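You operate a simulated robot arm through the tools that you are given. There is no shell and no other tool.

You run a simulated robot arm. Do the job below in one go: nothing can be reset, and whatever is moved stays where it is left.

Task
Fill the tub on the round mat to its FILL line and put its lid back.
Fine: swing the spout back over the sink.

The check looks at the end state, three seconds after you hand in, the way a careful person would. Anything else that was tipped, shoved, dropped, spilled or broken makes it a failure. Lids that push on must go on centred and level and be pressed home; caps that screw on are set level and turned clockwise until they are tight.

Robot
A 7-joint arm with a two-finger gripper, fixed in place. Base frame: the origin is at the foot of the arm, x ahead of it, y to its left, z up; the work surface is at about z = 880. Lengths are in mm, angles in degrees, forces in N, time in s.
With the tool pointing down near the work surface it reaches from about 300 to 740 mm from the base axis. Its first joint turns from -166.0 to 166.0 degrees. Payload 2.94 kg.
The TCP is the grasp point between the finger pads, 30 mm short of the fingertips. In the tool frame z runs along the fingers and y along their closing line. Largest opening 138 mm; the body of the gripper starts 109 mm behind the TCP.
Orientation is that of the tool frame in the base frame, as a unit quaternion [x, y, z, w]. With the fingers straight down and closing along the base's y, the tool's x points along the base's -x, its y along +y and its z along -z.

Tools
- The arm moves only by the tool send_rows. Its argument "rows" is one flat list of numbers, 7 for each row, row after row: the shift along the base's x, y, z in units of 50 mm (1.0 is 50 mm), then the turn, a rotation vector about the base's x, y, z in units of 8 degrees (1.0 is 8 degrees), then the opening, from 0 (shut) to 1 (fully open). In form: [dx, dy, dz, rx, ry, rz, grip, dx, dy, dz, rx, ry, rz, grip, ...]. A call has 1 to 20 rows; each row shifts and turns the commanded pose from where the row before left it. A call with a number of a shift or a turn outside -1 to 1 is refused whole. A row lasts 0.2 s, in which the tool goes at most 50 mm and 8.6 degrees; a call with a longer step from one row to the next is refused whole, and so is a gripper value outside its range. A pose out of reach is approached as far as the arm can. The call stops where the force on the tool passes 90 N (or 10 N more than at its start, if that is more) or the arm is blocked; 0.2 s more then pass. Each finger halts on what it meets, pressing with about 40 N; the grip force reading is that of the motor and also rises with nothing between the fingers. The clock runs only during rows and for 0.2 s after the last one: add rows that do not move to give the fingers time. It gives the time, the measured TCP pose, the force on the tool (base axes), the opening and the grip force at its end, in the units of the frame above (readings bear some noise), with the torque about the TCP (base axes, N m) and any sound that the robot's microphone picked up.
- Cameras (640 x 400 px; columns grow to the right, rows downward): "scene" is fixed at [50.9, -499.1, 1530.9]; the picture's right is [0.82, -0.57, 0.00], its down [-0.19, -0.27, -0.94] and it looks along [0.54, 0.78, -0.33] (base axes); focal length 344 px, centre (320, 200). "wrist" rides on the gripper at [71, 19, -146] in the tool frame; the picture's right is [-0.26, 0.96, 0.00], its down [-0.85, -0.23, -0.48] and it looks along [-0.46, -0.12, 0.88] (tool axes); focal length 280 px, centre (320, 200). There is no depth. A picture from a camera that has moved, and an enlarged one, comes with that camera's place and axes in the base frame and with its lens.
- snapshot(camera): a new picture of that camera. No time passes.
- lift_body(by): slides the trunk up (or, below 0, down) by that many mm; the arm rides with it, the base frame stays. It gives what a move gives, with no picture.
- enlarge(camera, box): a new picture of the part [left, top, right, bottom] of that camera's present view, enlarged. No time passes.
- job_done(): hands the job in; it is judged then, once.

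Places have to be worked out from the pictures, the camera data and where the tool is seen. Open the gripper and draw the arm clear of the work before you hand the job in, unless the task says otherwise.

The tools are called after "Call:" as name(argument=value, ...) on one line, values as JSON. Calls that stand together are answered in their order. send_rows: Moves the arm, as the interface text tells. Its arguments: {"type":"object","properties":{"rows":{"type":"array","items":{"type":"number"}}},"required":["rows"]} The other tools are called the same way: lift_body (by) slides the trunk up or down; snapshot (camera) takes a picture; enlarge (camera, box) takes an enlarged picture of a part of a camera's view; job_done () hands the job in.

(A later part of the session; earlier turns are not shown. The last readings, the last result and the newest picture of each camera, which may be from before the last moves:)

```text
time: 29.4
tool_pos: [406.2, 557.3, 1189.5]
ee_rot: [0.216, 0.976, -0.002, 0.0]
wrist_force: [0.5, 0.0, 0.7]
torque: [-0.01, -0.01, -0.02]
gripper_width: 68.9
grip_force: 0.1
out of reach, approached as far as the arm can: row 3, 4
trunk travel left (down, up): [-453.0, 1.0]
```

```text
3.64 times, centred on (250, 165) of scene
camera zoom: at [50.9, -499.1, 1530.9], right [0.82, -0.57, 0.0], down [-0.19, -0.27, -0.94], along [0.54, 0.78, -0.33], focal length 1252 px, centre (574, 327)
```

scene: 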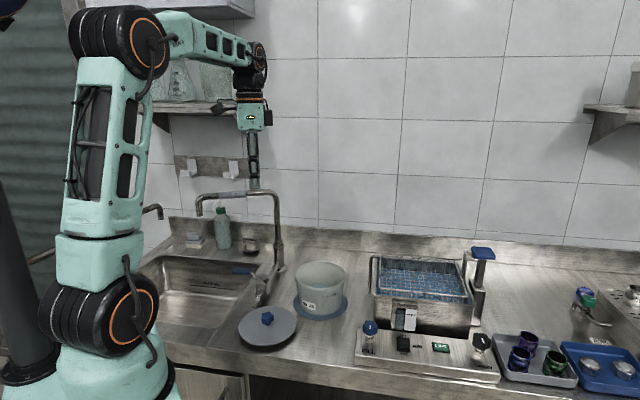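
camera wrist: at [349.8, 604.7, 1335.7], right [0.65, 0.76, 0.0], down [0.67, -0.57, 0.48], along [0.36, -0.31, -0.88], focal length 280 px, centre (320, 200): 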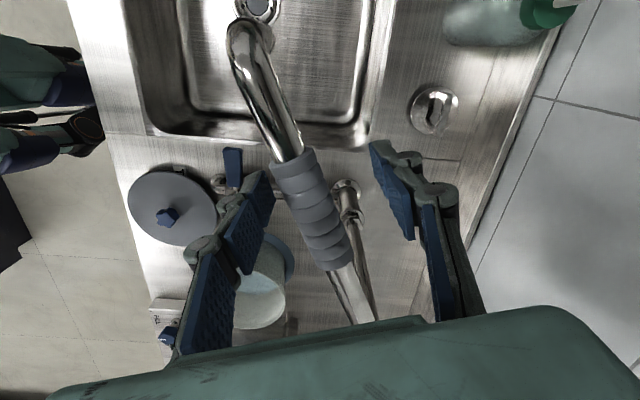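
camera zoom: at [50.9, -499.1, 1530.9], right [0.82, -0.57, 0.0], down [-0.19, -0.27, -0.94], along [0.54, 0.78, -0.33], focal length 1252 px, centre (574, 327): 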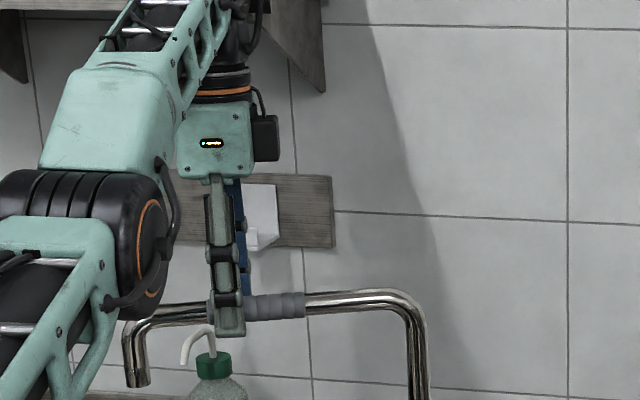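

The fingers straddle the sleeve, which sits near the robot-side finger. I now pull the spout around its column on a 155 mm arc about (545, 484), turning the tool with it, first a short piece to check it follows.

Call:
send_rows(rows=[-0.078, -0.254, 0, 0, 0, 0.25, 0.5, -0.094, -0.254, 0, 0, 0, 0.625, 0.5, -0.072, -0.26, 0, 0, 0, 0.625, 0.36, -0.05, -0.266, 0, 0, 0, 0.625, 0.36])

Call:
snapshot(camera="wrist")

Call:
enlarge(camera="scene", box=[160, 110, 340, 240])

```text
time: 30.4
tool_pos: [417.9, 542.6, 1205.1]
ee_rot: [0.069, 0.998, -0.002, -0.001]
wrist_force: [-1.2, 0.9, -0.2]
torque: [-0.03, 0.0, -0.01]
gripper_width: 49.7
grip_force: 0.1
out of reach, approached as far as the arm can: row 1, 2, 3, 4
trunk travel left (down, up): [-453.0, 1.0]
```

```text
taken
camera wrist: at [350.2, 571.0, 1351.8], right [0.39, 0.92, 0.0], down [0.81, -0.34, 0.48], along [0.44, -0.19, -0.88], focal length 280 px, centre (320, 200)
```

wrist: 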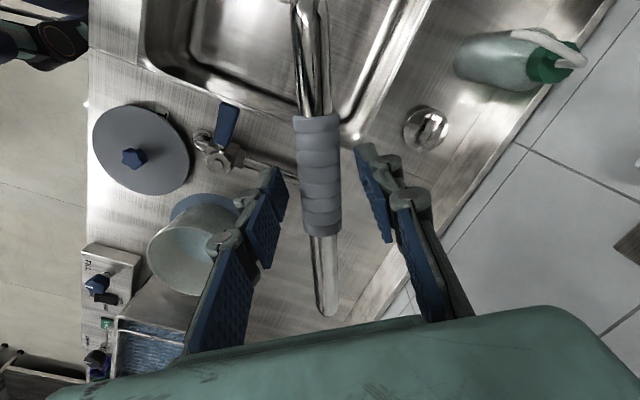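

```text
3.08 times, centred on (250, 175) of scene
camera zoom: at [50.9, -499.1, 1530.9], right [0.82, -0.57, 0.0], down [-0.19, -0.27, -0.94], along [0.54, 0.78, -0.33], focal length 1059 px, centre (535, 277)
```

zoom: 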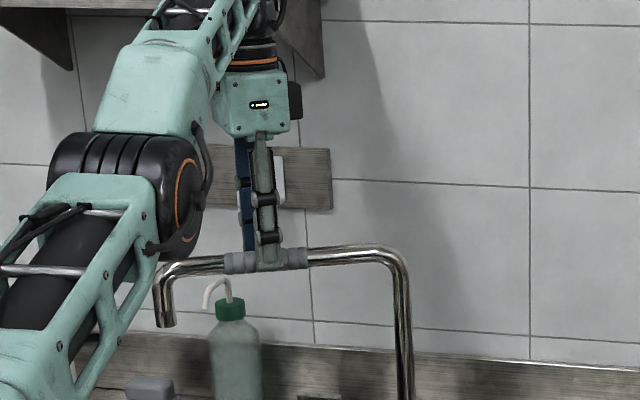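

The arm stayed fully stretched and followed an outer arc instead of bending, so the spout was not pulled. Forces are near zero. I look at the whole scene before choosing how to unfold it.

Call:
snapshot(camera="scene")

```text
taken
```

scene: 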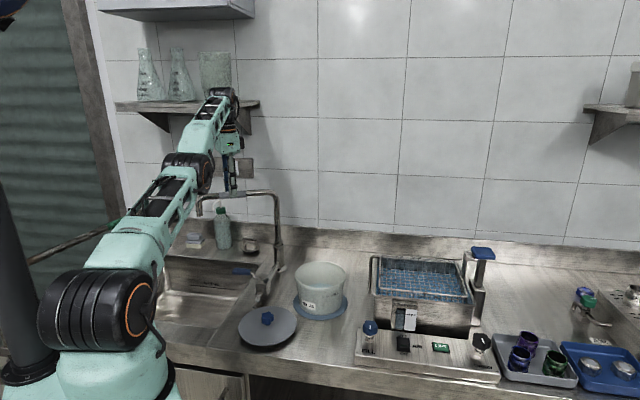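

I suspect the elbow has slipped just past straight, which blocks inward moves. I lift straight up out of the straddle to stretch it fully, then draw inward at height as I did successfully before.

Call:
send_rows(rows=[0, 0, 0.5, 0, 0, 0, 0.5, 0, 0, 0.5, 0, 0, 0, 0.5])

Call:
send_rows(rows=[-0.4, -0.6, 0, 0, 0, 0, 0.5, -0.4, -0.6, 0, 0, 0, 0, 0.5])

Call:
snapshot(camera="scene")

```text
time: 31.0
tool_pos: [409.2, 524.9, 1257.3]
ee_rot: [0.07, 0.998, 0.001, 0.0]
wrist_force: [-0.7, -1.3, 1.3]
torque: [0.07, -0.01, -0.01]
gripper_width: 68.9
grip_force: 0.1
out of reach, approached as far as the arm can: row 1, 2
trunk travel left (down, up): [-453.0, 1.0]
```

```text
time: 31.6
tool_pos: [373.4, 470.8, 1252.6]
ee_rot: [0.071, 0.998, 0.0, 0.0]
wrist_force: [0.9, 1.1, -0.6]
torque: [-0.14, 0.16, -0.02]
gripper_width: 68.9
grip_force: 0.0
trunk travel left (down, up): [-453.0, 1.0]
```

```text
taken
```

scene: 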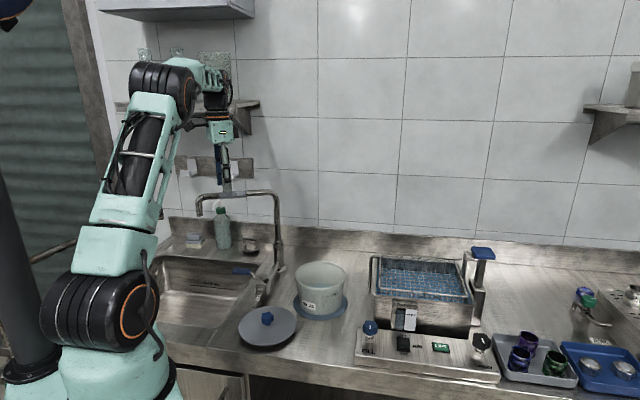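

That freed the elbow. To avoid the stretch, I'll lean the fingers outward 16 deg about the pipe direction, which brings the wrist closer in, and set the yaw back across the pipe.

Call:
send_rows(rows=[0, 0, 0, 0, 0, -0.95, 0.5, 0, 0, 0, 0, 0, -0.95, 0.5, 0, 0, 0, 0.92, -0.39, 0, 0.5, 0, 0, 0, 0.92, -0.39, 0, 0.5, 0, 0, 0, 0, 0, 0, 0.5])

Call:
snapshot(camera="wrist")

Call:
snapshot(camera="scene")

```text
time: 32.8
tool_pos: [370.0, 467.4, 1255.7]
ee_rot: [0.2, 0.97, 0.136, 0.028]
wrist_force: [-0.8, 0.5, -0.2]
torque: [0.0, -0.03, -0.01]
gripper_width: 68.9
grip_force: 0.0
trunk travel left (down, up): [-453.0, 1.0]
```

```text
taken
camera wrist: at [296.1, 475.3, 1400.2], right [0.61, 0.75, 0.27], down [0.64, -0.66, 0.39], along [0.47, -0.07, -0.88], focal length 280 px, centre (320, 200)
```

wrist: 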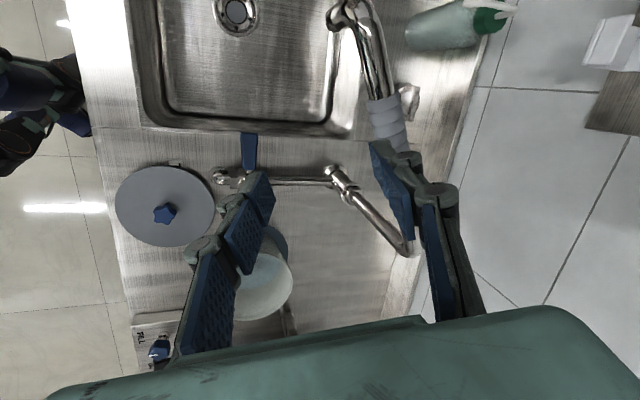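

```text
taken
```

scene: 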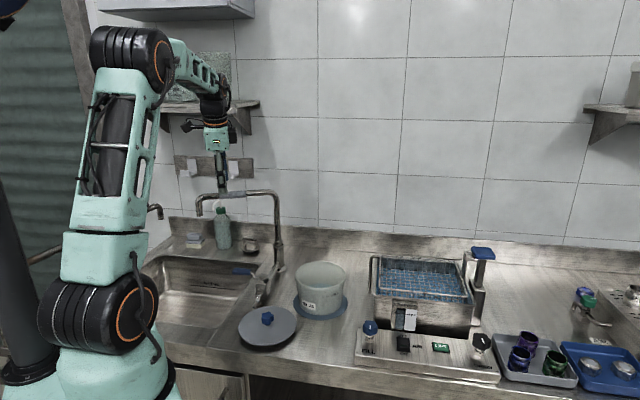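

The arm is now comfortably bent with the fingers leaning outward 16 deg. I move over the sleeve and lower around it.

Call:
send_rows(rows=[0.3, 0.786, -0.14, 0, 0, 0, 0.5, 0.3, 0.786, -0.14, 0, 0, 0, 0.5, 0, 0, 0, 0, 0, 0, 0.5])

Call:
snapshot(camera="wrist")

Call:
enlarge(camera="scene", box=[160, 90, 340, 220])

```text
time: 33.6
tool_pos: [400.9, 545.4, 1242.6]
ee_rot: [0.199, 0.97, 0.136, 0.027]
wrist_force: [-0.6, -1.0, 0.2]
torque: [0.0, 0.0, 0.01]
gripper_width: 68.8
grip_force: 0.0
trunk travel left (down, up): [-453.0, 1.0]
```

```text
taken
camera wrist: at [326.4, 554.3, 1387.0], right [0.61, 0.75, 0.27], down [0.64, -0.66, 0.39], along [0.47, -0.07, -0.88], focal length 280 px, centre (320, 200)
```

wrist: 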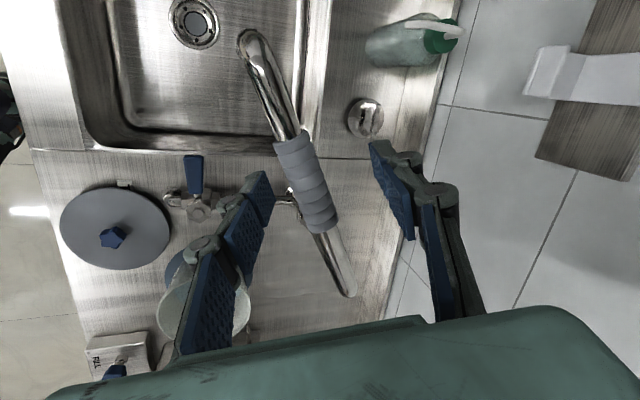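

```text
3.08 times, centred on (250, 155) of scene
camera zoom: at [50.9, -499.1, 1530.9], right [0.82, -0.57, 0.0], down [-0.19, -0.27, -0.94], along [0.54, 0.78, -0.33], focal length 1059 px, centre (535, 338)
```

zoom: 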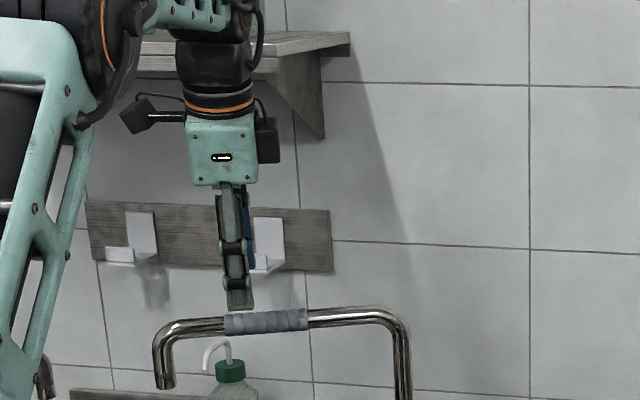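

The sleeve lies directly under the TCP, within about 4 mm. I lower 60 mm around it.

Call:
send_rows(rows=[0, 0, -0.3, 0, 0, 0, 0.5, 0, 0, -0.3, 0, 0, 0, 0.5, 0, 0, -0.3, 0, 0, 0, 0.5, 0, 0, -0.3, 0, 0, 0, 0.5, 0, 0, 0, 0, 0, 0, 0.5])

Call:
snapshot(camera="wrist")

Call:
enlarge(camera="scene", box=[160, 90, 340, 220])

```text
time: 34.8
tool_pos: [401.5, 546.3, 1181.0]
ee_rot: [0.199, 0.97, 0.135, 0.028]
wrist_force: [-0.9, -0.1, 0.2]
torque: [0.02, 0.0, -0.03]
gripper_width: 69.0
grip_force: 0.0
trunk travel left (down, up): [-453.0, 1.0]
```

```text
taken
camera wrist: at [325.8, 553.7, 1326.1], right [0.61, 0.75, 0.27], down [0.64, -0.66, 0.39], along [0.47, -0.07, -0.88], focal length 280 px, centre (320, 200)
```

wrist: 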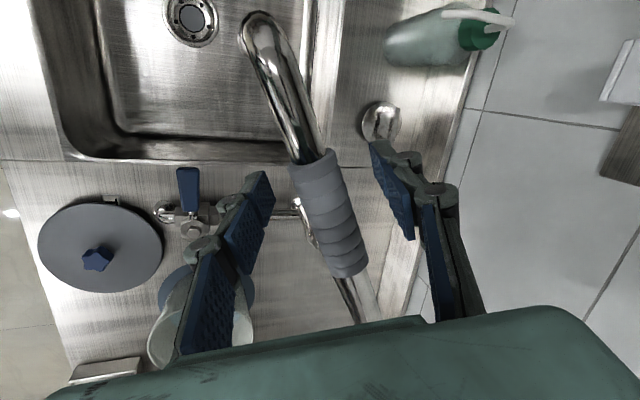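

```text
3.08 times, centred on (250, 155) of scene
camera zoom: at [50.9, -499.1, 1530.9], right [0.82, -0.57, 0.0], down [-0.19, -0.27, -0.94], along [0.54, 0.78, -0.33], focal length 1059 px, centre (535, 338)
```

zoom: 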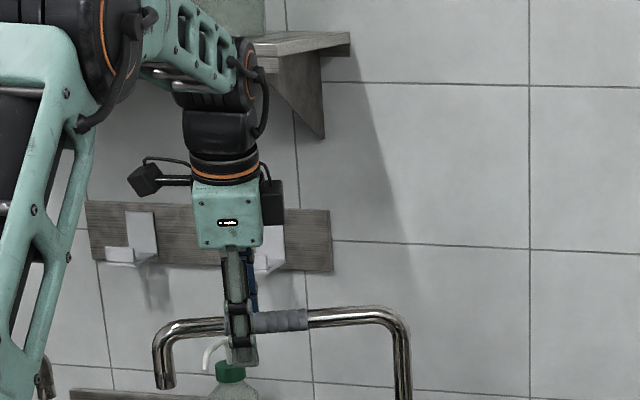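

The fingers are around the sleeve, centred. I narrow them to leave a few mm of play and pull the spout around on the arc in short steps.

Call:
send_rows(rows=[0, 0, 0, 0, 0, 0, 0.33, 0, 0, 0, 0, 0, 0, 0.33, -0.078, -0.288, 0, 0, 0, 0.625, 0.33, -0.072, -0.26, 0, 0, 0, 0.625, 0.33, -0.05, -0.266, 0, 0, 0, 0.625, 0.33, -0.026, -0.27, 0, 0, 0, 0.625, 0.33])

Call:
snapshot(camera="wrist")

Call:
enlarge(camera="scene", box=[160, 90, 340, 220])

```text
time: 36.2
tool_pos: [388.4, 491.4, 1181.3]
ee_rot: [0.027, 0.99, 0.139, 0.004]
wrist_force: [0.0, -0.4, -0.4]
torque: [-0.02, -0.01, 0.01]
gripper_width: 45.5
grip_force: 0.0
trunk travel left (down, up): [-453.0, 1.0]
```

```text
taken
camera wrist: at [316.1, 473.2, 1326.6], right [0.31, 0.91, 0.27], down [0.83, -0.4, 0.39], along [0.46, 0.1, -0.88], focal length 280 px, centre (320, 200)
```

wrist: 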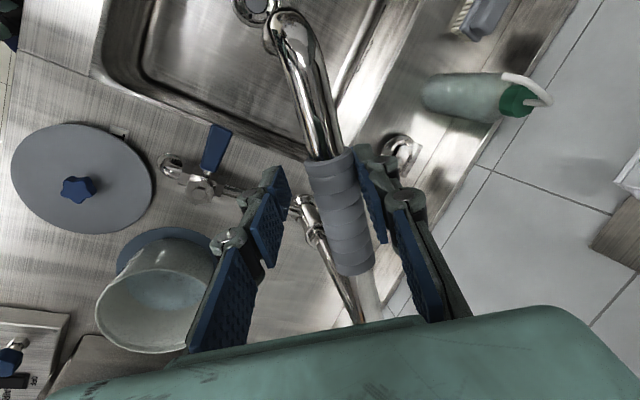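

```text
3.08 times, centred on (250, 155) of scene
camera zoom: at [50.9, -499.1, 1530.9], right [0.82, -0.57, 0.0], down [-0.19, -0.27, -0.94], along [0.54, 0.78, -0.33], focal length 1059 px, centre (535, 338)
```

zoom: 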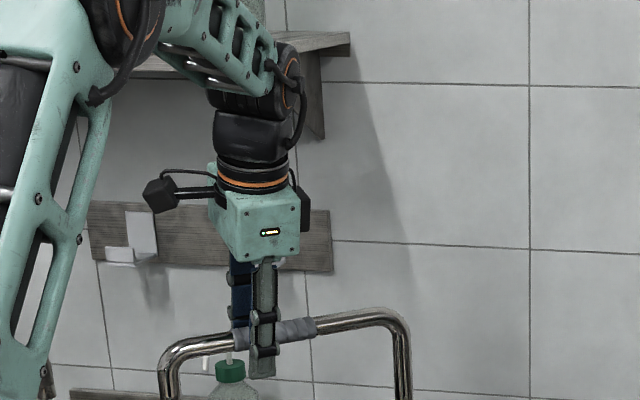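

The spout is following smoothly with near-zero force. I continue the arc to about 212 deg and then bring the tool back upright.

Call:
send_rows(rows=[0.01, -0.27, 0, 0, 0, 0.625, 0.33, 0.03, -0.27, 0, 0, 0, 0.625, 0.33, 0.05, -0.266, 0, 0, 0, 0.625, 0.33, 0.068, -0.262, 0, 0, 0, 0.625, 0.33, 0.09, -0.256, 0, 0, 0, 0.625, 0.33, 0.112, -0.246, 0, 0, 0, 0.625, 0.33, 0.134, -0.234, 0, 0, 0, 0.625, 0.33, 0, 0, 0, -0.848, -0.53, 0, 0.33, 0, 0, 0, -0.848, -0.53, 0, 0.33, 0, 0, 0, 0, 0, 0, 0.33])

Call:
snapshot(camera="wrist")

Call:
snapshot(camera="scene")

```text
time: 38.4
tool_pos: [413.6, 401.5, 1180.2]
ee_rot: [-0.273, 0.962, -0.001, 0.0]
wrist_force: [-0.6, -0.3, 0.5]
torque: [-0.01, -0.03, 0.0]
gripper_width: 45.6
grip_force: 0.0
trunk travel left (down, up): [-453.0, 1.0]
```

```text
taken
camera wrist: at [342.6, 380.5, 1326.2], right [-0.28, 0.96, 0.0], down [0.84, 0.25, 0.48], along [0.46, 0.13, -0.88], focal length 280 px, centre (320, 200)
```

wrist: 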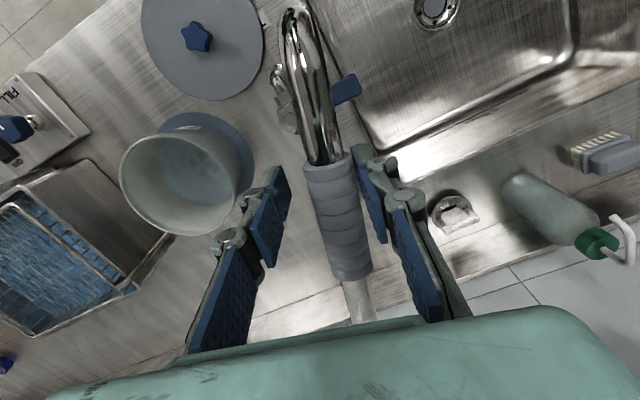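

```text
taken
```

scene: 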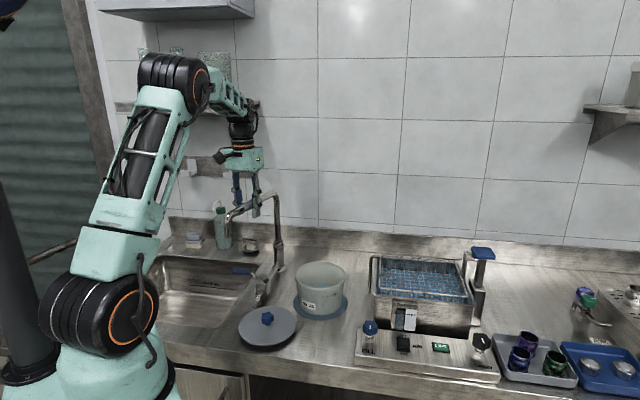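

All smooth. I continue the arc toward the tub in two parts, checking midway.

Call:
send_rows(rows=[0.152, -0.224, 0, 0, 0, 0.625, 0.33, 0.172, -0.208, 0, 0, 0, 0.625, 0.33, 0.19, -0.194, 0, 0, 0, 0.625, 0.33, 0.206, -0.174, 0, 0, 0, 0.625, 0.33, 0.22, -0.158, 0, 0, 0, 0.625, 0.33, 0.232, -0.136, 0, 0, 0, 0.625, 0.33, 0.244, -0.118, 0, 0, 0, 0.625, 0.33])

Call:
snapshot(camera="wrist")

Call:
snapshot(camera="scene")

```text
time: 40.0
tool_pos: [484.8, 339.9, 1182.0]
ee_rot: [-0.551, 0.835, -0.001, 0.0]
wrist_force: [-0.1, -0.4, 0.7]
torque: [0.04, 0.03, 0.04]
gripper_width: 45.7
grip_force: 0.1
trunk travel left (down, up): [-453.0, 1.0]
```

```text
taken
camera wrist: at [438.4, 283.0, 1327.0], right [-0.78, 0.62, 0.0], down [0.55, 0.69, 0.48], along [0.3, 0.37, -0.88], focal length 280 px, centre (320, 200)
```

wrist: 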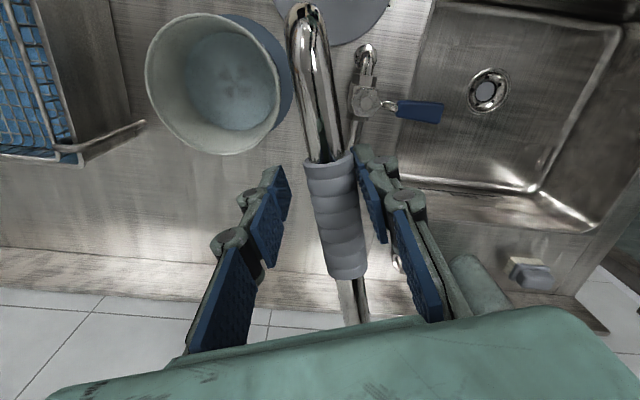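

```text
taken
```

scene: 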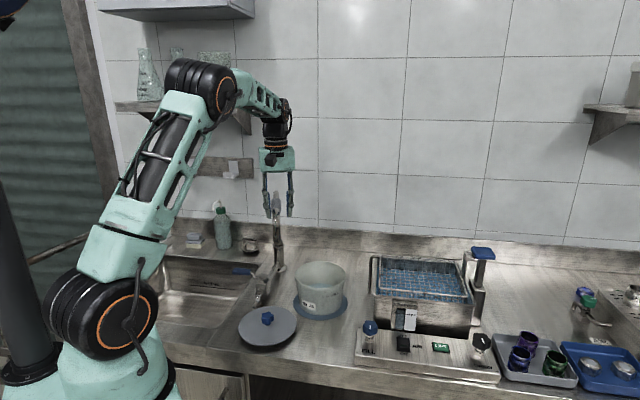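

Still following cleanly. I continue the last part of the arc to bring the outlet over the tub centre.

Call:
send_rows(rows=[0.254, -0.094, 0, 0, 0, 0.625, 0.33, 0.26, -0.072, 0, 0, 0, 0.625, 0.33, 0.266, -0.05, 0, 0, 0, 0.625, 0.33, 0.27, -0.026, 0, 0, 0, 0.625, 0.33, 0.27, -0.002, 0, 0, 0, 0.625, 0.33, 0, 0, 0, 0, 0, 0, 0.33])

Call:
snapshot(camera="wrist")

Call:
snapshot(camera="scene")

Call:
enlarge(camera="scene", box=[250, 180, 390, 330])

```text
time: 41.4
tool_pos: [550.4, 328.5, 1181.5]
ee_rot: [0.719, -0.695, 0.0, 0.0]
wrist_force: [0.4, 0.3, 0.0]
torque: [0.02, -0.01, -0.02]
gripper_width: 45.6
grip_force: 0.0
trunk travel left (down, up): [-453.0, 1.0]
```

```text
taken
camera wrist: at [532.6, 257.2, 1326.2], right [-0.97, 0.23, 0.0], down [0.2, 0.86, 0.48], along [0.11, 0.46, -0.88], focal length 280 px, centre (320, 200)
```

wrist: 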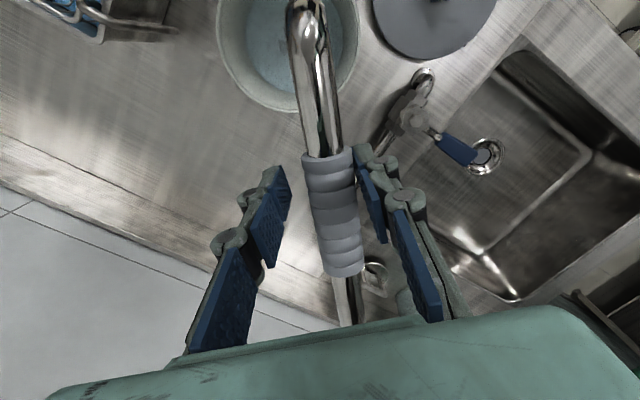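

```text
taken
```

scene: 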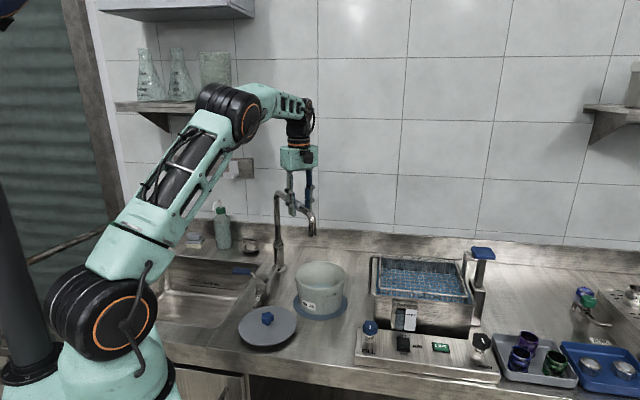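

```text
2.67 times, centred on (320, 255) of scene
camera zoom: at [50.9, -499.1, 1530.9], right [0.82, -0.57, 0.0], down [-0.19, -0.27, -0.94], along [0.54, 0.78, -0.33], focal length 918 px, centre (320, 53)
```

zoom: 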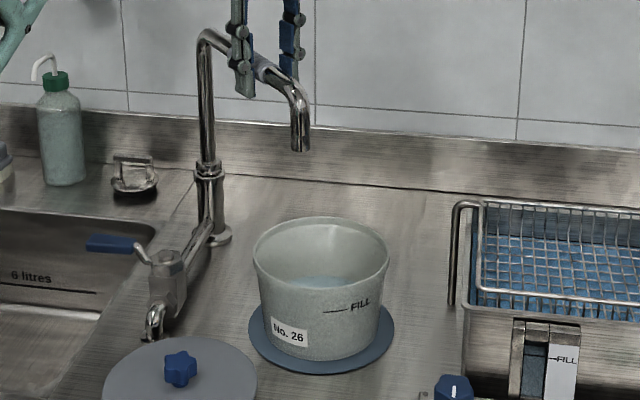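

The outlet is at about (535, 238), roughly 25 mm short of the tub centre at (560, 240). I continue another 6 deg.

Call:
send_rows(rows=[0.17, 0.012, 0, 0, 0, 0.375, 0.33, 0.17, 0.026, 0, 0, 0, 0.375, 0.33, 0, 0, 0, 0, 0, 0, 0.33])

Call:
snapshot(camera="wrist")

Call:
enlarge(camera="scene", box=[250, 180, 390, 330])

```text
time: 42.2
tool_pos: [567.9, 331.4, 1180.7]
ee_rot: [0.754, -0.657, 0.0, 0.0]
wrist_force: [-0.2, -0.1, -0.3]
torque: [-0.01, 0.03, 0.02]
gripper_width: 45.6
grip_force: 0.1
trunk travel left (down, up): [-453.0, 1.0]
```

```text
taken
camera wrist: at [556.9, 258.3, 1326.5], right [-0.99, 0.13, 0.0], down [0.11, 0.87, 0.48], along [0.06, 0.47, -0.88], focal length 280 px, centre (320, 200)
```

wrist: 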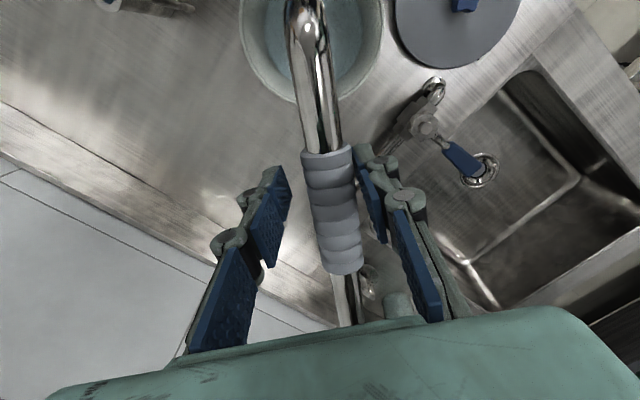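

```text
2.67 times, centred on (320, 255) of scene
camera zoom: at [50.9, -499.1, 1530.9], right [0.82, -0.57, 0.0], down [-0.19, -0.27, -0.94], along [0.54, 0.78, -0.33], focal length 918 px, centre (320, 53)
```

zoom: 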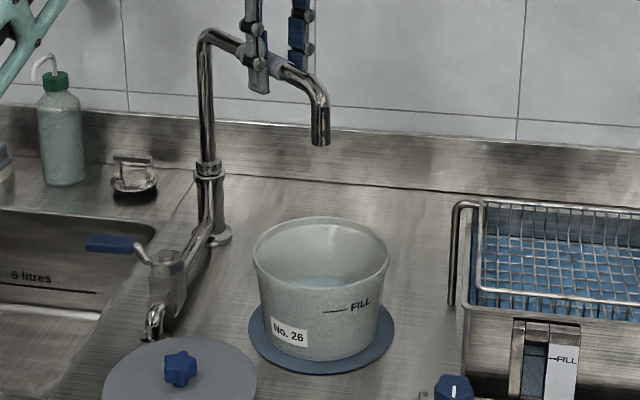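

The outlet now sits at about (561, 240), right over the tub centre. I open a little, lift off the sleeve, and back away toward the robot.

Call:
send_rows(rows=[0, 0, 0, 0, 0, 0, 0.5, 0, 0, 0, 0, 0, 0, 0.5, 0, 0, 0.4, 0, 0, 0, 0.5, 0, 0, 0.4, 0, 0, 0, 0.5, 0, 0, 0.3, 0, 0, 0, 0.5, -0.3, -0.15, 0.1, 0, 0, 0, 0.5, -0.6, -0.3, 0.1, 0, 0, 0, 0.5, -0.8, -0.2, 0, 0, 0, 0, 0.5, -0.8, 0, 0, 0, 0, 0, 0.5])

Call:
snapshot(camera="wrist")

Call:
enlarge(camera="scene", box=[220, 170, 400, 330])

```text
time: 44.2
tool_pos: [442.0, 298.5, 1247.4]
ee_rot: [0.753, -0.657, -0.001, -0.001]
wrist_force: [0.5, -0.2, -0.9]
torque: [0.01, -0.03, 0.01]
gripper_width: 68.9
grip_force: 0.2
trunk travel left (down, up): [-453.0, 1.0]
```

```text
taken
camera wrist: at [431.0, 225.2, 1392.2], right [-0.99, 0.13, 0.0], down [0.11, 0.87, 0.48], along [0.06, 0.47, -0.88], focal length 280 px, centre (320, 200)
```

wrist: 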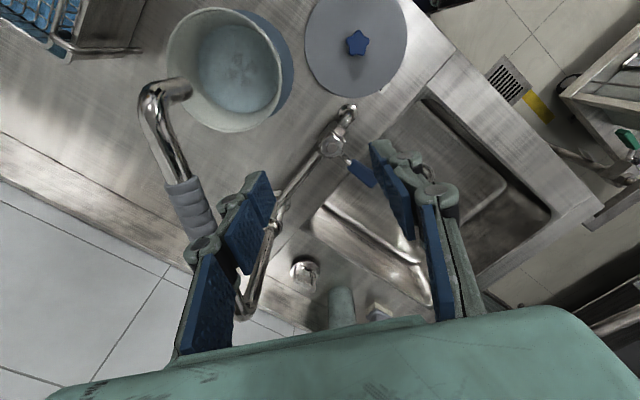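

```text
2.50 times, centred on (310, 250) of scene
camera zoom: at [50.9, -499.1, 1530.9], right [0.82, -0.57, 0.0], down [-0.19, -0.27, -0.94], along [0.54, 0.78, -0.33], focal length 861 px, centre (345, 75)
```

zoom: 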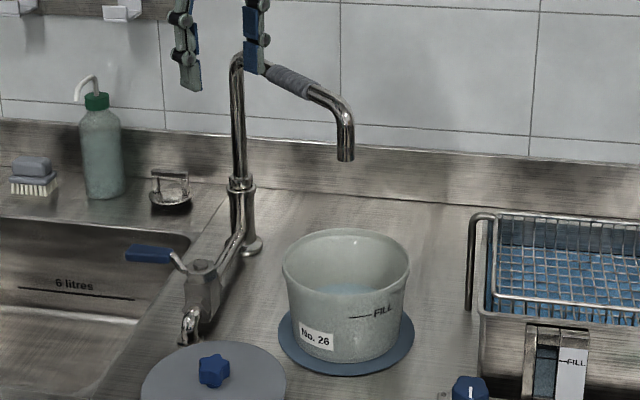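

The spout stays over the tub, the valve axis is near (427, 362), and the blue handle runs from (403, 389) to (367, 431). I turn the tool so its fingers will straddle the handle, moving over it while still high.

Call:
send_rows(rows=[-0.067, 0.127, 0, 0, 0, -1, 0.5, -0.067, 0.127, 0, 0, 0, -1, 0.5, -0.067, 0.127, 0, 0, 0, -1, 0.5, -0.067, 0.127, 0, 0, 0, -1, 0.5, -0.067, 0.127, 0, 0, 0, -1, 0.5, -0.067, 0.127, 0, 0, 0, -1, 0.5, -0.067, 0.127, 0, 0, 0, -1, 0.5, -0.067, 0.127, 0, 0, 0, -1, 0.5, -0.067, 0.127, 0, 0, 0, -1, 0.5, -0.067, 0.127, 0, 0, 0, -1, 0.5, -0.067, 0.127, 0, 0, 0, -1, 0.5, -0.067, 0.127, 0, 0, 0, -1, 0.5, -0.067, 0.127, 0, 0, 0, -1, 0.5, -0.067, 0.127, 0, 0, 0, -1, 0.5, -0.067, 0.127, 0, 0, 0, -1, 0.5, -0.067, 0.127, 0, 0, 0, -1, 0.5, -0.067, 0.127, 0, 0, 0, -1, 0.5, -0.067, 0.127, 0, 0, 0, -1, 0.5])

Call:
snapshot(camera="wrist")

Call:
snapshot(camera="scene")

```text
time: 48.0
tool_pos: [380.6, 411.0, 1245.8]
ee_rot: [0.394, 0.919, 0.0, 0.001]
wrist_force: [0.2, 0.5, -1.6]
torque: [0.0, 0.01, 0.0]
gripper_width: 69.3
grip_force: 0.0
trunk travel left (down, up): [-453.0, 1.0]
```

```text
taken
camera wrist: at [345.4, 475.6, 1391.7], right [0.88, 0.48, 0.0], down [0.42, -0.77, 0.48], along [0.23, -0.42, -0.88], focal length 280 px, centre (320, 200)
```

wrist: 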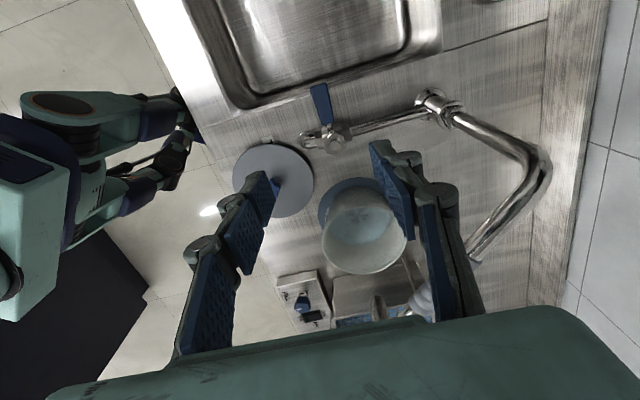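

```text
taken
```

scene: 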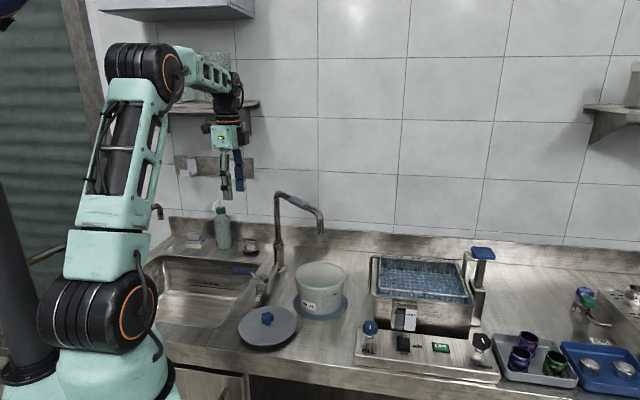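

I zoom in on the valve here to pin down the handle's exact position before descending.

Call:
enlarge(camera="wrist", box=[280, 70, 400, 170])

Call:
enlarge(camera="scene", box=[220, 240, 300, 320])

```text
4.00 times, centred on (340, 120) of wrist
camera zoom: at [345.4, 475.6, 1391.7], right [0.88, 0.48, 0.0], down [0.42, -0.77, 0.48], along [0.23, -0.42, -0.88], focal length 1122 px, centre (240, 520)
```

zoom: 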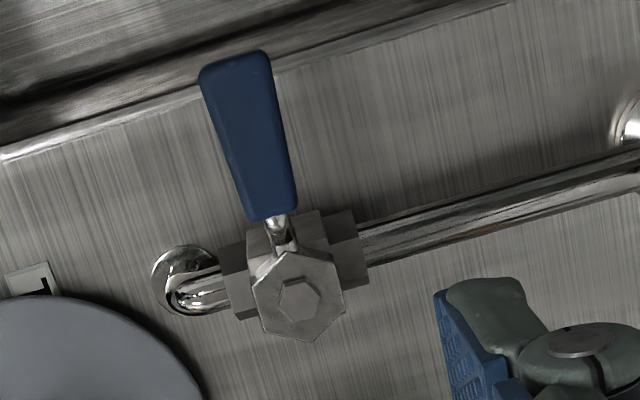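

```text
5.00 times, centred on (260, 280) of scene
camera zoom: at [50.9, -499.1, 1530.9], right [0.82, -0.57, 0.0], down [-0.19, -0.27, -0.94], along [0.54, 0.78, -0.33], focal length 1721 px, centre (620, -200)
```

zoom: 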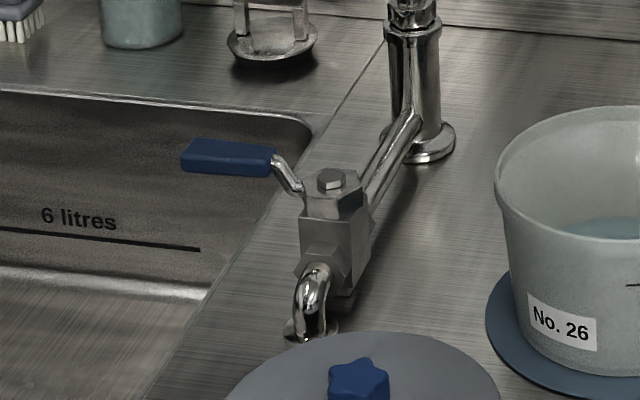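

The handle centre is about (384, 413, 967), about 25 mm wide at the tip. I descend over it to z 1045 for a check.

Call:
send_rows(rows=[0.06, 0.03, -0.8, 0, 0, 0, 0.5, 0, 0, -0.8, 0, 0, 0, 0.5, 0, 0, -0.8, 0, 0, 0, 0.5, 0, 0, -0.8, 0, 0, 0, 0.5, 0, 0, -0.8, 0, 0, 0, 0.5])

Call:
snapshot(camera="wrist")

Call:
enlarge(camera="scene", box=[200, 220, 300, 320])

```text
time: 49.2
tool_pos: [384.6, 414.2, 1046.2]
ee_rot: [0.392, 0.92, 0.0, 0.0]
wrist_force: [1.1, -0.4, -0.5]
torque: [-0.02, -0.03, 0.0]
gripper_width: 68.9
grip_force: 0.0
trunk travel left (down, up): [-453.0, 1.0]
```

```text
taken
camera wrist: at [348.6, 478.7, 1190.9], right [0.88, 0.48, 0.0], down [0.42, -0.77, 0.48], along [0.23, -0.42, -0.88], focal length 280 px, centre (320, 200)
```

wrist: 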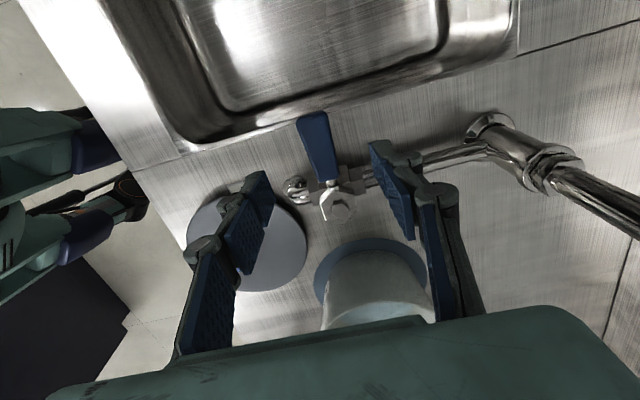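

```text
4.00 times, centred on (250, 270) of scene
camera zoom: at [50.9, -499.1, 1530.9], right [0.82, -0.57, 0.0], down [-0.19, -0.27, -0.94], along [0.54, 0.78, -0.33], focal length 1377 px, centre (600, -80)
```

zoom: 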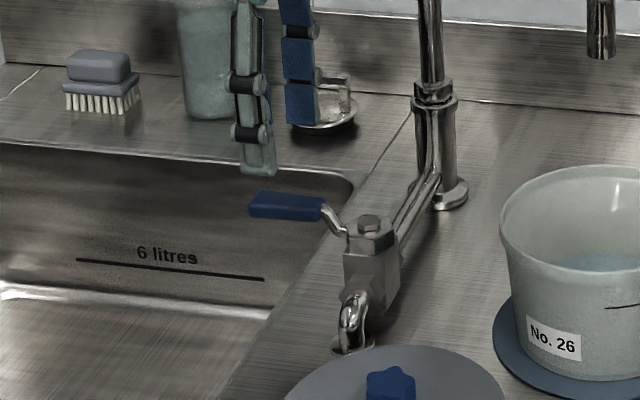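

The handle is centred between the fingers, about 79 mm below the TCP. I lower the last 66 mm so the fingers sit either side of it.

Call:
send_rows(rows=[0, 0, -0.4, 0, 0, 0, 0.5, 0, 0, -0.4, 0, 0, 0, 0.5, 0, 0, -0.3, 0, 0, 0, 0.5, 0, 0, -0.22, 0, 0, 0, 0.5, 0, 0, 0, 0, 0, 0, 0.5])

Call:
snapshot(camera="wrist")

Call:
enlarge(camera="scene", box=[200, 220, 300, 320])

```text
time: 50.4
tool_pos: [384.3, 413.2, 978.3]
ee_rot: [0.393, 0.92, 0.0, 0.0]
wrist_force: [0.3, -0.6, 0.2]
torque: [0.0, -0.02, 0.01]
gripper_width: 69.1
grip_force: 0.0
trunk travel left (down, up): [-453.0, 1.0]
```

```text
taken
camera wrist: at [348.2, 477.0, 1125.4], right [0.88, 0.48, 0.0], down [0.42, -0.77, 0.48], along [0.23, -0.42, -0.88], focal length 280 px, centre (320, 200)
```

wrist: 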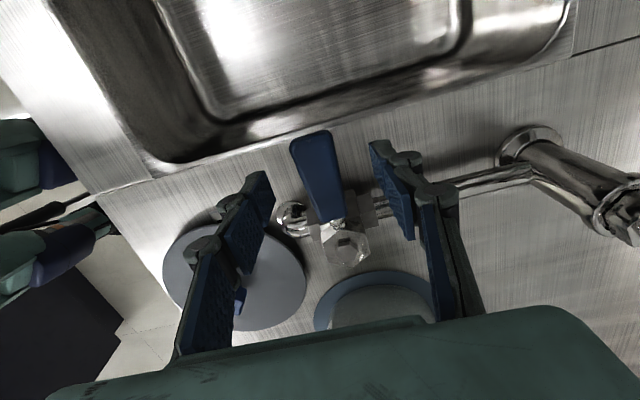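

```text
4.00 times, centred on (250, 270) of scene
camera zoom: at [50.9, -499.1, 1530.9], right [0.82, -0.57, 0.0], down [-0.19, -0.27, -0.94], along [0.54, 0.78, -0.33], focal length 1377 px, centre (600, -80)
```

zoom: 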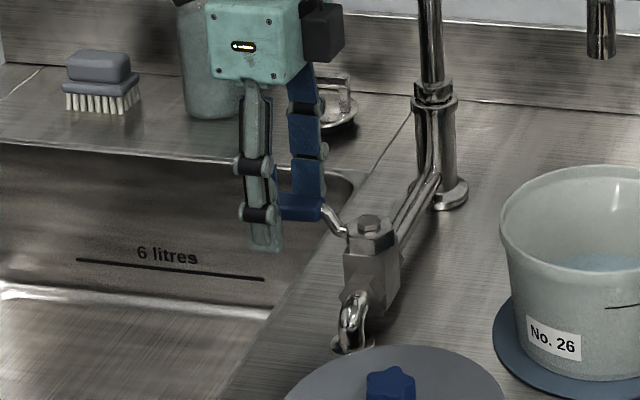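

The fingers straddle the handle. I narrow them and test a small counter-clockwise turn (toward the front), watching force and water.

Call:
send_rows(rows=[0, 0, 0, 0, 0, 0, 0.28, 0, 0, 0, 0, 0, 0, 0.28, -0.08, -0.104, 0, 0, 0, 0.75, 0.28, -0.096, -0.11, 0, 0, 0, 0.75, 0.28])

Call:
snapshot(camera="wrist")

Call:
enlarge(camera="scene", box=[200, 180, 360, 320])

```text
time: 51.4
tool_pos: [374.8, 403.0, 980.2]
ee_rot: [0.293, 0.956, 0.0, 0.0]
wrist_force: [1.3, -0.2, -0.3]
torque: [0.02, -0.03, -0.05]
gripper_width: 39.3
grip_force: 0.4
trunk travel left (down, up): [-453.0, 1.0]
```

```text
taken
camera wrist: at [326.6, 457.9, 1125.6], right [0.76, 0.65, 0.0], down [0.57, -0.67, 0.48], along [0.31, -0.36, -0.88], focal length 280 px, centre (320, 200)
```

wrist: 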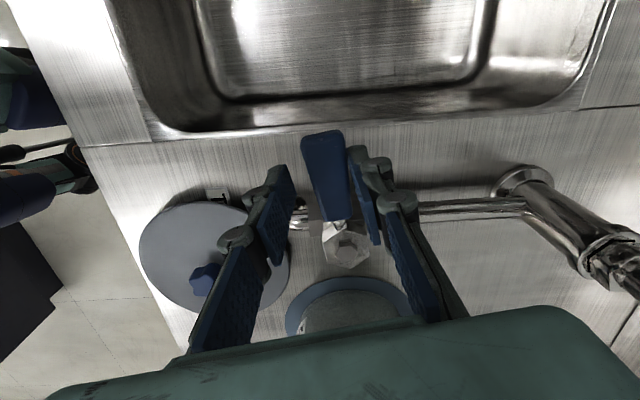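

```text
2.86 times, centred on (280, 250) of scene
camera zoom: at [50.9, -499.1, 1530.9], right [0.82, -0.57, 0.0], down [-0.19, -0.27, -0.94], along [0.54, 0.78, -0.33], focal length 984 px, centre (434, 57)
```

zoom: 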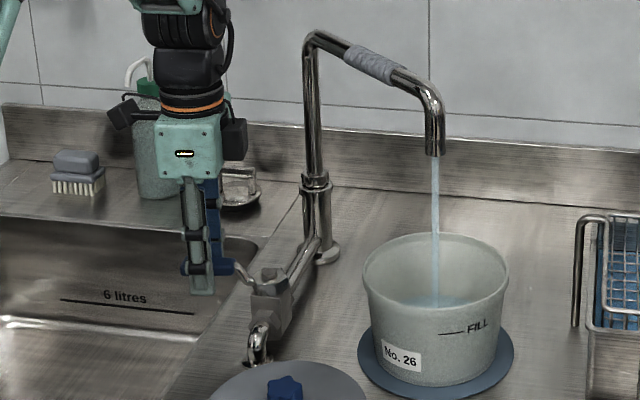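

Counter-clockwise opens it, and a thin stream is landing in the tub. I check the present level.

Call:
enlarge(camera="scene", box=[280, 245, 360, 325])

```text
5.00 times, centred on (320, 285) of scene
camera zoom: at [50.9, -499.1, 1530.9], right [0.82, -0.57, 0.0], down [-0.19, -0.27, -0.94], along [0.54, 0.78, -0.33], focal length 1721 px, centre (320, -225)
```

zoom: 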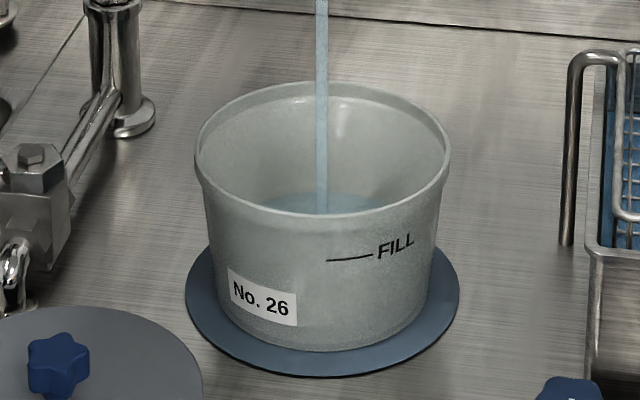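

The stream falls into the tub centre. I hold still for 2 s to measure the fill rate.

Call:
send_rows(rows=[0, 0, 0, 0, 0, 0, 0.28, 0, 0, 0, 0, 0, 0, 0.28, 0, 0, 0, 0, 0, 0, 0.28, 0, 0, 0, 0, 0, 0, 0.28, 0, 0, 0, 0, 0, 0, 0.28, 0, 0, 0, 0, 0, 0, 0.28, 0, 0, 0, 0, 0, 0, 0.28, 0, 0, 0, 0, 0, 0, 0.28, 0, 0, 0, 0, 0, 0, 0.28])

Call:
enlarge(camera="scene", box=[280, 245, 360, 325])

```text
time: 53.4
tool_pos: [376.3, 402.8, 979.8]
ee_rot: [0.294, 0.956, 0.0, 0.0]
wrist_force: [0.6, -0.2, 0.5]
torque: [-0.01, -0.01, -0.03]
gripper_width: 38.8
grip_force: 0.0
trunk travel left (down, up): [-453.0, 1.0]
```

```text
5.00 times, centred on (320, 285) of scene
camera zoom: at [50.9, -499.1, 1530.9], right [0.82, -0.57, 0.0], down [-0.19, -0.27, -0.94], along [0.54, 0.78, -0.33], focal length 1721 px, centre (320, -225)
```

zoom: 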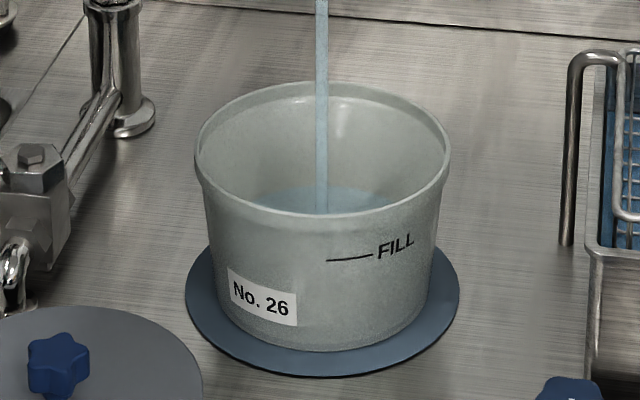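

The level rose roughly 4 mm in 2 s, slow enough to control. I hold for 4 s more and re-measure.

Call:
send_rows(rows=[0, 0, 0, 0, 0, 0, 0.28, 0, 0, 0, 0, 0, 0, 0.28, 0, 0, 0, 0, 0, 0, 0.28, 0, 0, 0, 0, 0, 0, 0.28, 0, 0, 0, 0, 0, 0, 0.28, 0, 0, 0, 0, 0, 0, 0.28, 0, 0, 0, 0, 0, 0, 0.28, 0, 0, 0, 0, 0, 0, 0.28, 0, 0, 0, 0, 0, 0, 0.28, 0, 0, 0, 0, 0, 0, 0.28, 0, 0, 0, 0, 0, 0, 0.28, 0, 0, 0, 0, 0, 0, 0.28, 0, 0, 0, 0, 0, 0, 0.28, 0, 0, 0, 0, 0, 0, 0.28, 0, 0, 0, 0, 0, 0, 0.28, 0, 0, 0, 0, 0, 0, 0.28, 0, 0, 0, 0, 0, 0, 0.28, 0, 0, 0, 0, 0, 0, 0.28, 0, 0, 0, 0, 0, 0, 0.28])

Call:
enlarge(camera="scene", box=[280, 245, 360, 325])

```text
time: 57.4
tool_pos: [375.0, 402.3, 980.2]
ee_rot: [0.294, 0.956, 0.0, 0.0]
wrist_force: [0.5, 0.4, 0.8]
torque: [-0.03, 0.0, 0.05]
gripper_width: 39.1
grip_force: 0.0
trunk travel left (down, up): [-453.0, 1.0]
```

```text
5.00 times, centred on (320, 285) of scene
camera zoom: at [50.9, -499.1, 1530.9], right [0.82, -0.57, 0.0], down [-0.19, -0.27, -0.94], along [0.54, 0.78, -0.33], focal length 1721 px, centre (320, -225)
```

zoom: 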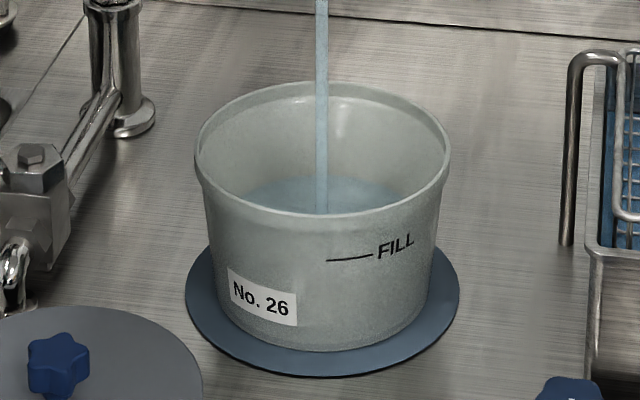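

I zoom tighter on the inner wall for a more exact waterline.

Call:
enlarge(camera="scene", box=[290, 255, 350, 305])

```text
8.00 times, centred on (320, 280) of scene
camera zoom: at [50.9, -499.1, 1530.9], right [0.82, -0.57, 0.0], down [-0.19, -0.27, -0.94], along [0.54, 0.78, -0.33], focal length 2754 px, centre (320, -440)
```

zoom: 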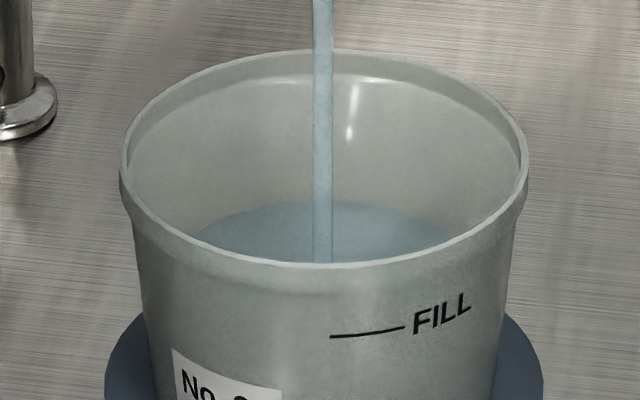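

The waterline reads about z 918. With refined tub geometry the FILL mark is at z about 952, which should put the far waterline at row ~122 in this 8x view (now 200, rising about 4 px/s). I hold for another 8 s, checking between.

Call:
send_rows(rows=[0, 0, 0, 0, 0, 0, 0.28, 0, 0, 0, 0, 0, 0, 0.28, 0, 0, 0, 0, 0, 0, 0.28, 0, 0, 0, 0, 0, 0, 0.28, 0, 0, 0, 0, 0, 0, 0.28, 0, 0, 0, 0, 0, 0, 0.28, 0, 0, 0, 0, 0, 0, 0.28, 0, 0, 0, 0, 0, 0, 0.28, 0, 0, 0, 0, 0, 0, 0.28, 0, 0, 0, 0, 0, 0, 0.28, 0, 0, 0, 0, 0, 0, 0.28, 0, 0, 0, 0, 0, 0, 0.28, 0, 0, 0, 0, 0, 0, 0.28, 0, 0, 0, 0, 0, 0, 0.28, 0, 0, 0, 0, 0, 0, 0.28, 0, 0, 0, 0, 0, 0, 0.28, 0, 0, 0, 0, 0, 0, 0.28, 0, 0, 0, 0, 0, 0, 0.28, 0, 0, 0, 0, 0, 0, 0.28])

Call:
enlarge(camera="scene", box=[290, 255, 350, 305])

Call:
send_rows(rows=[0, 0, 0, 0, 0, 0, 0.28, 0, 0, 0, 0, 0, 0, 0.28, 0, 0, 0, 0, 0, 0, 0.28, 0, 0, 0, 0, 0, 0, 0.28, 0, 0, 0, 0, 0, 0, 0.28, 0, 0, 0, 0, 0, 0, 0.28, 0, 0, 0, 0, 0, 0, 0.28, 0, 0, 0, 0, 0, 0, 0.28, 0, 0, 0, 0, 0, 0, 0.28, 0, 0, 0, 0, 0, 0, 0.28, 0, 0, 0, 0, 0, 0, 0.28, 0, 0, 0, 0, 0, 0, 0.28, 0, 0, 0, 0, 0, 0, 0.28, 0, 0, 0, 0, 0, 0, 0.28])

Call:
enlarge(camera="scene", box=[290, 255, 350, 305])

```text
time: 61.4
tool_pos: [374.9, 402.8, 980.2]
ee_rot: [0.294, 0.956, 0.0, 0.0]
wrist_force: [-0.4, -0.2, 0.3]
torque: [-0.02, 0.0, -0.02]
gripper_width: 38.6
grip_force: 0.0
trunk travel left (down, up): [-453.0, 1.0]
```

```text
8.00 times, centred on (320, 280) of scene
camera zoom: at [50.9, -499.1, 1530.9], right [0.82, -0.57, 0.0], down [-0.19, -0.27, -0.94], along [0.54, 0.78, -0.33], focal length 2754 px, centre (320, -440)
```

zoom: 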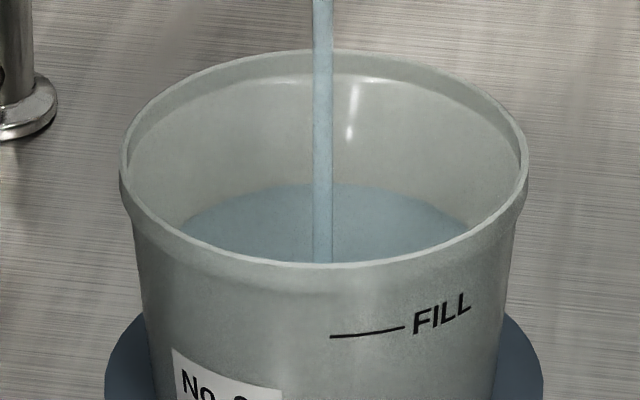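

```text
time: 64.4
tool_pos: [375.5, 402.8, 979.6]
ee_rot: [0.293, 0.956, 0.0, 0.0]
wrist_force: [-0.5, -0.1, 0.4]
torque: [0.02, -0.03, 0.0]
gripper_width: 38.9
grip_force: 0.0
trunk travel left (down, up): [-453.0, 1.0]
```

```text
8.00 times, centred on (320, 280) of scene
camera zoom: at [50.9, -499.1, 1530.9], right [0.82, -0.57, 0.0], down [-0.19, -0.27, -0.94], along [0.54, 0.78, -0.33], focal length 2754 px, centre (320, -440)
```

zoom: 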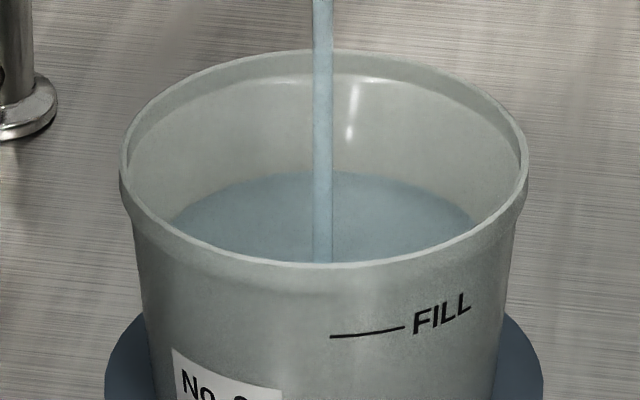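

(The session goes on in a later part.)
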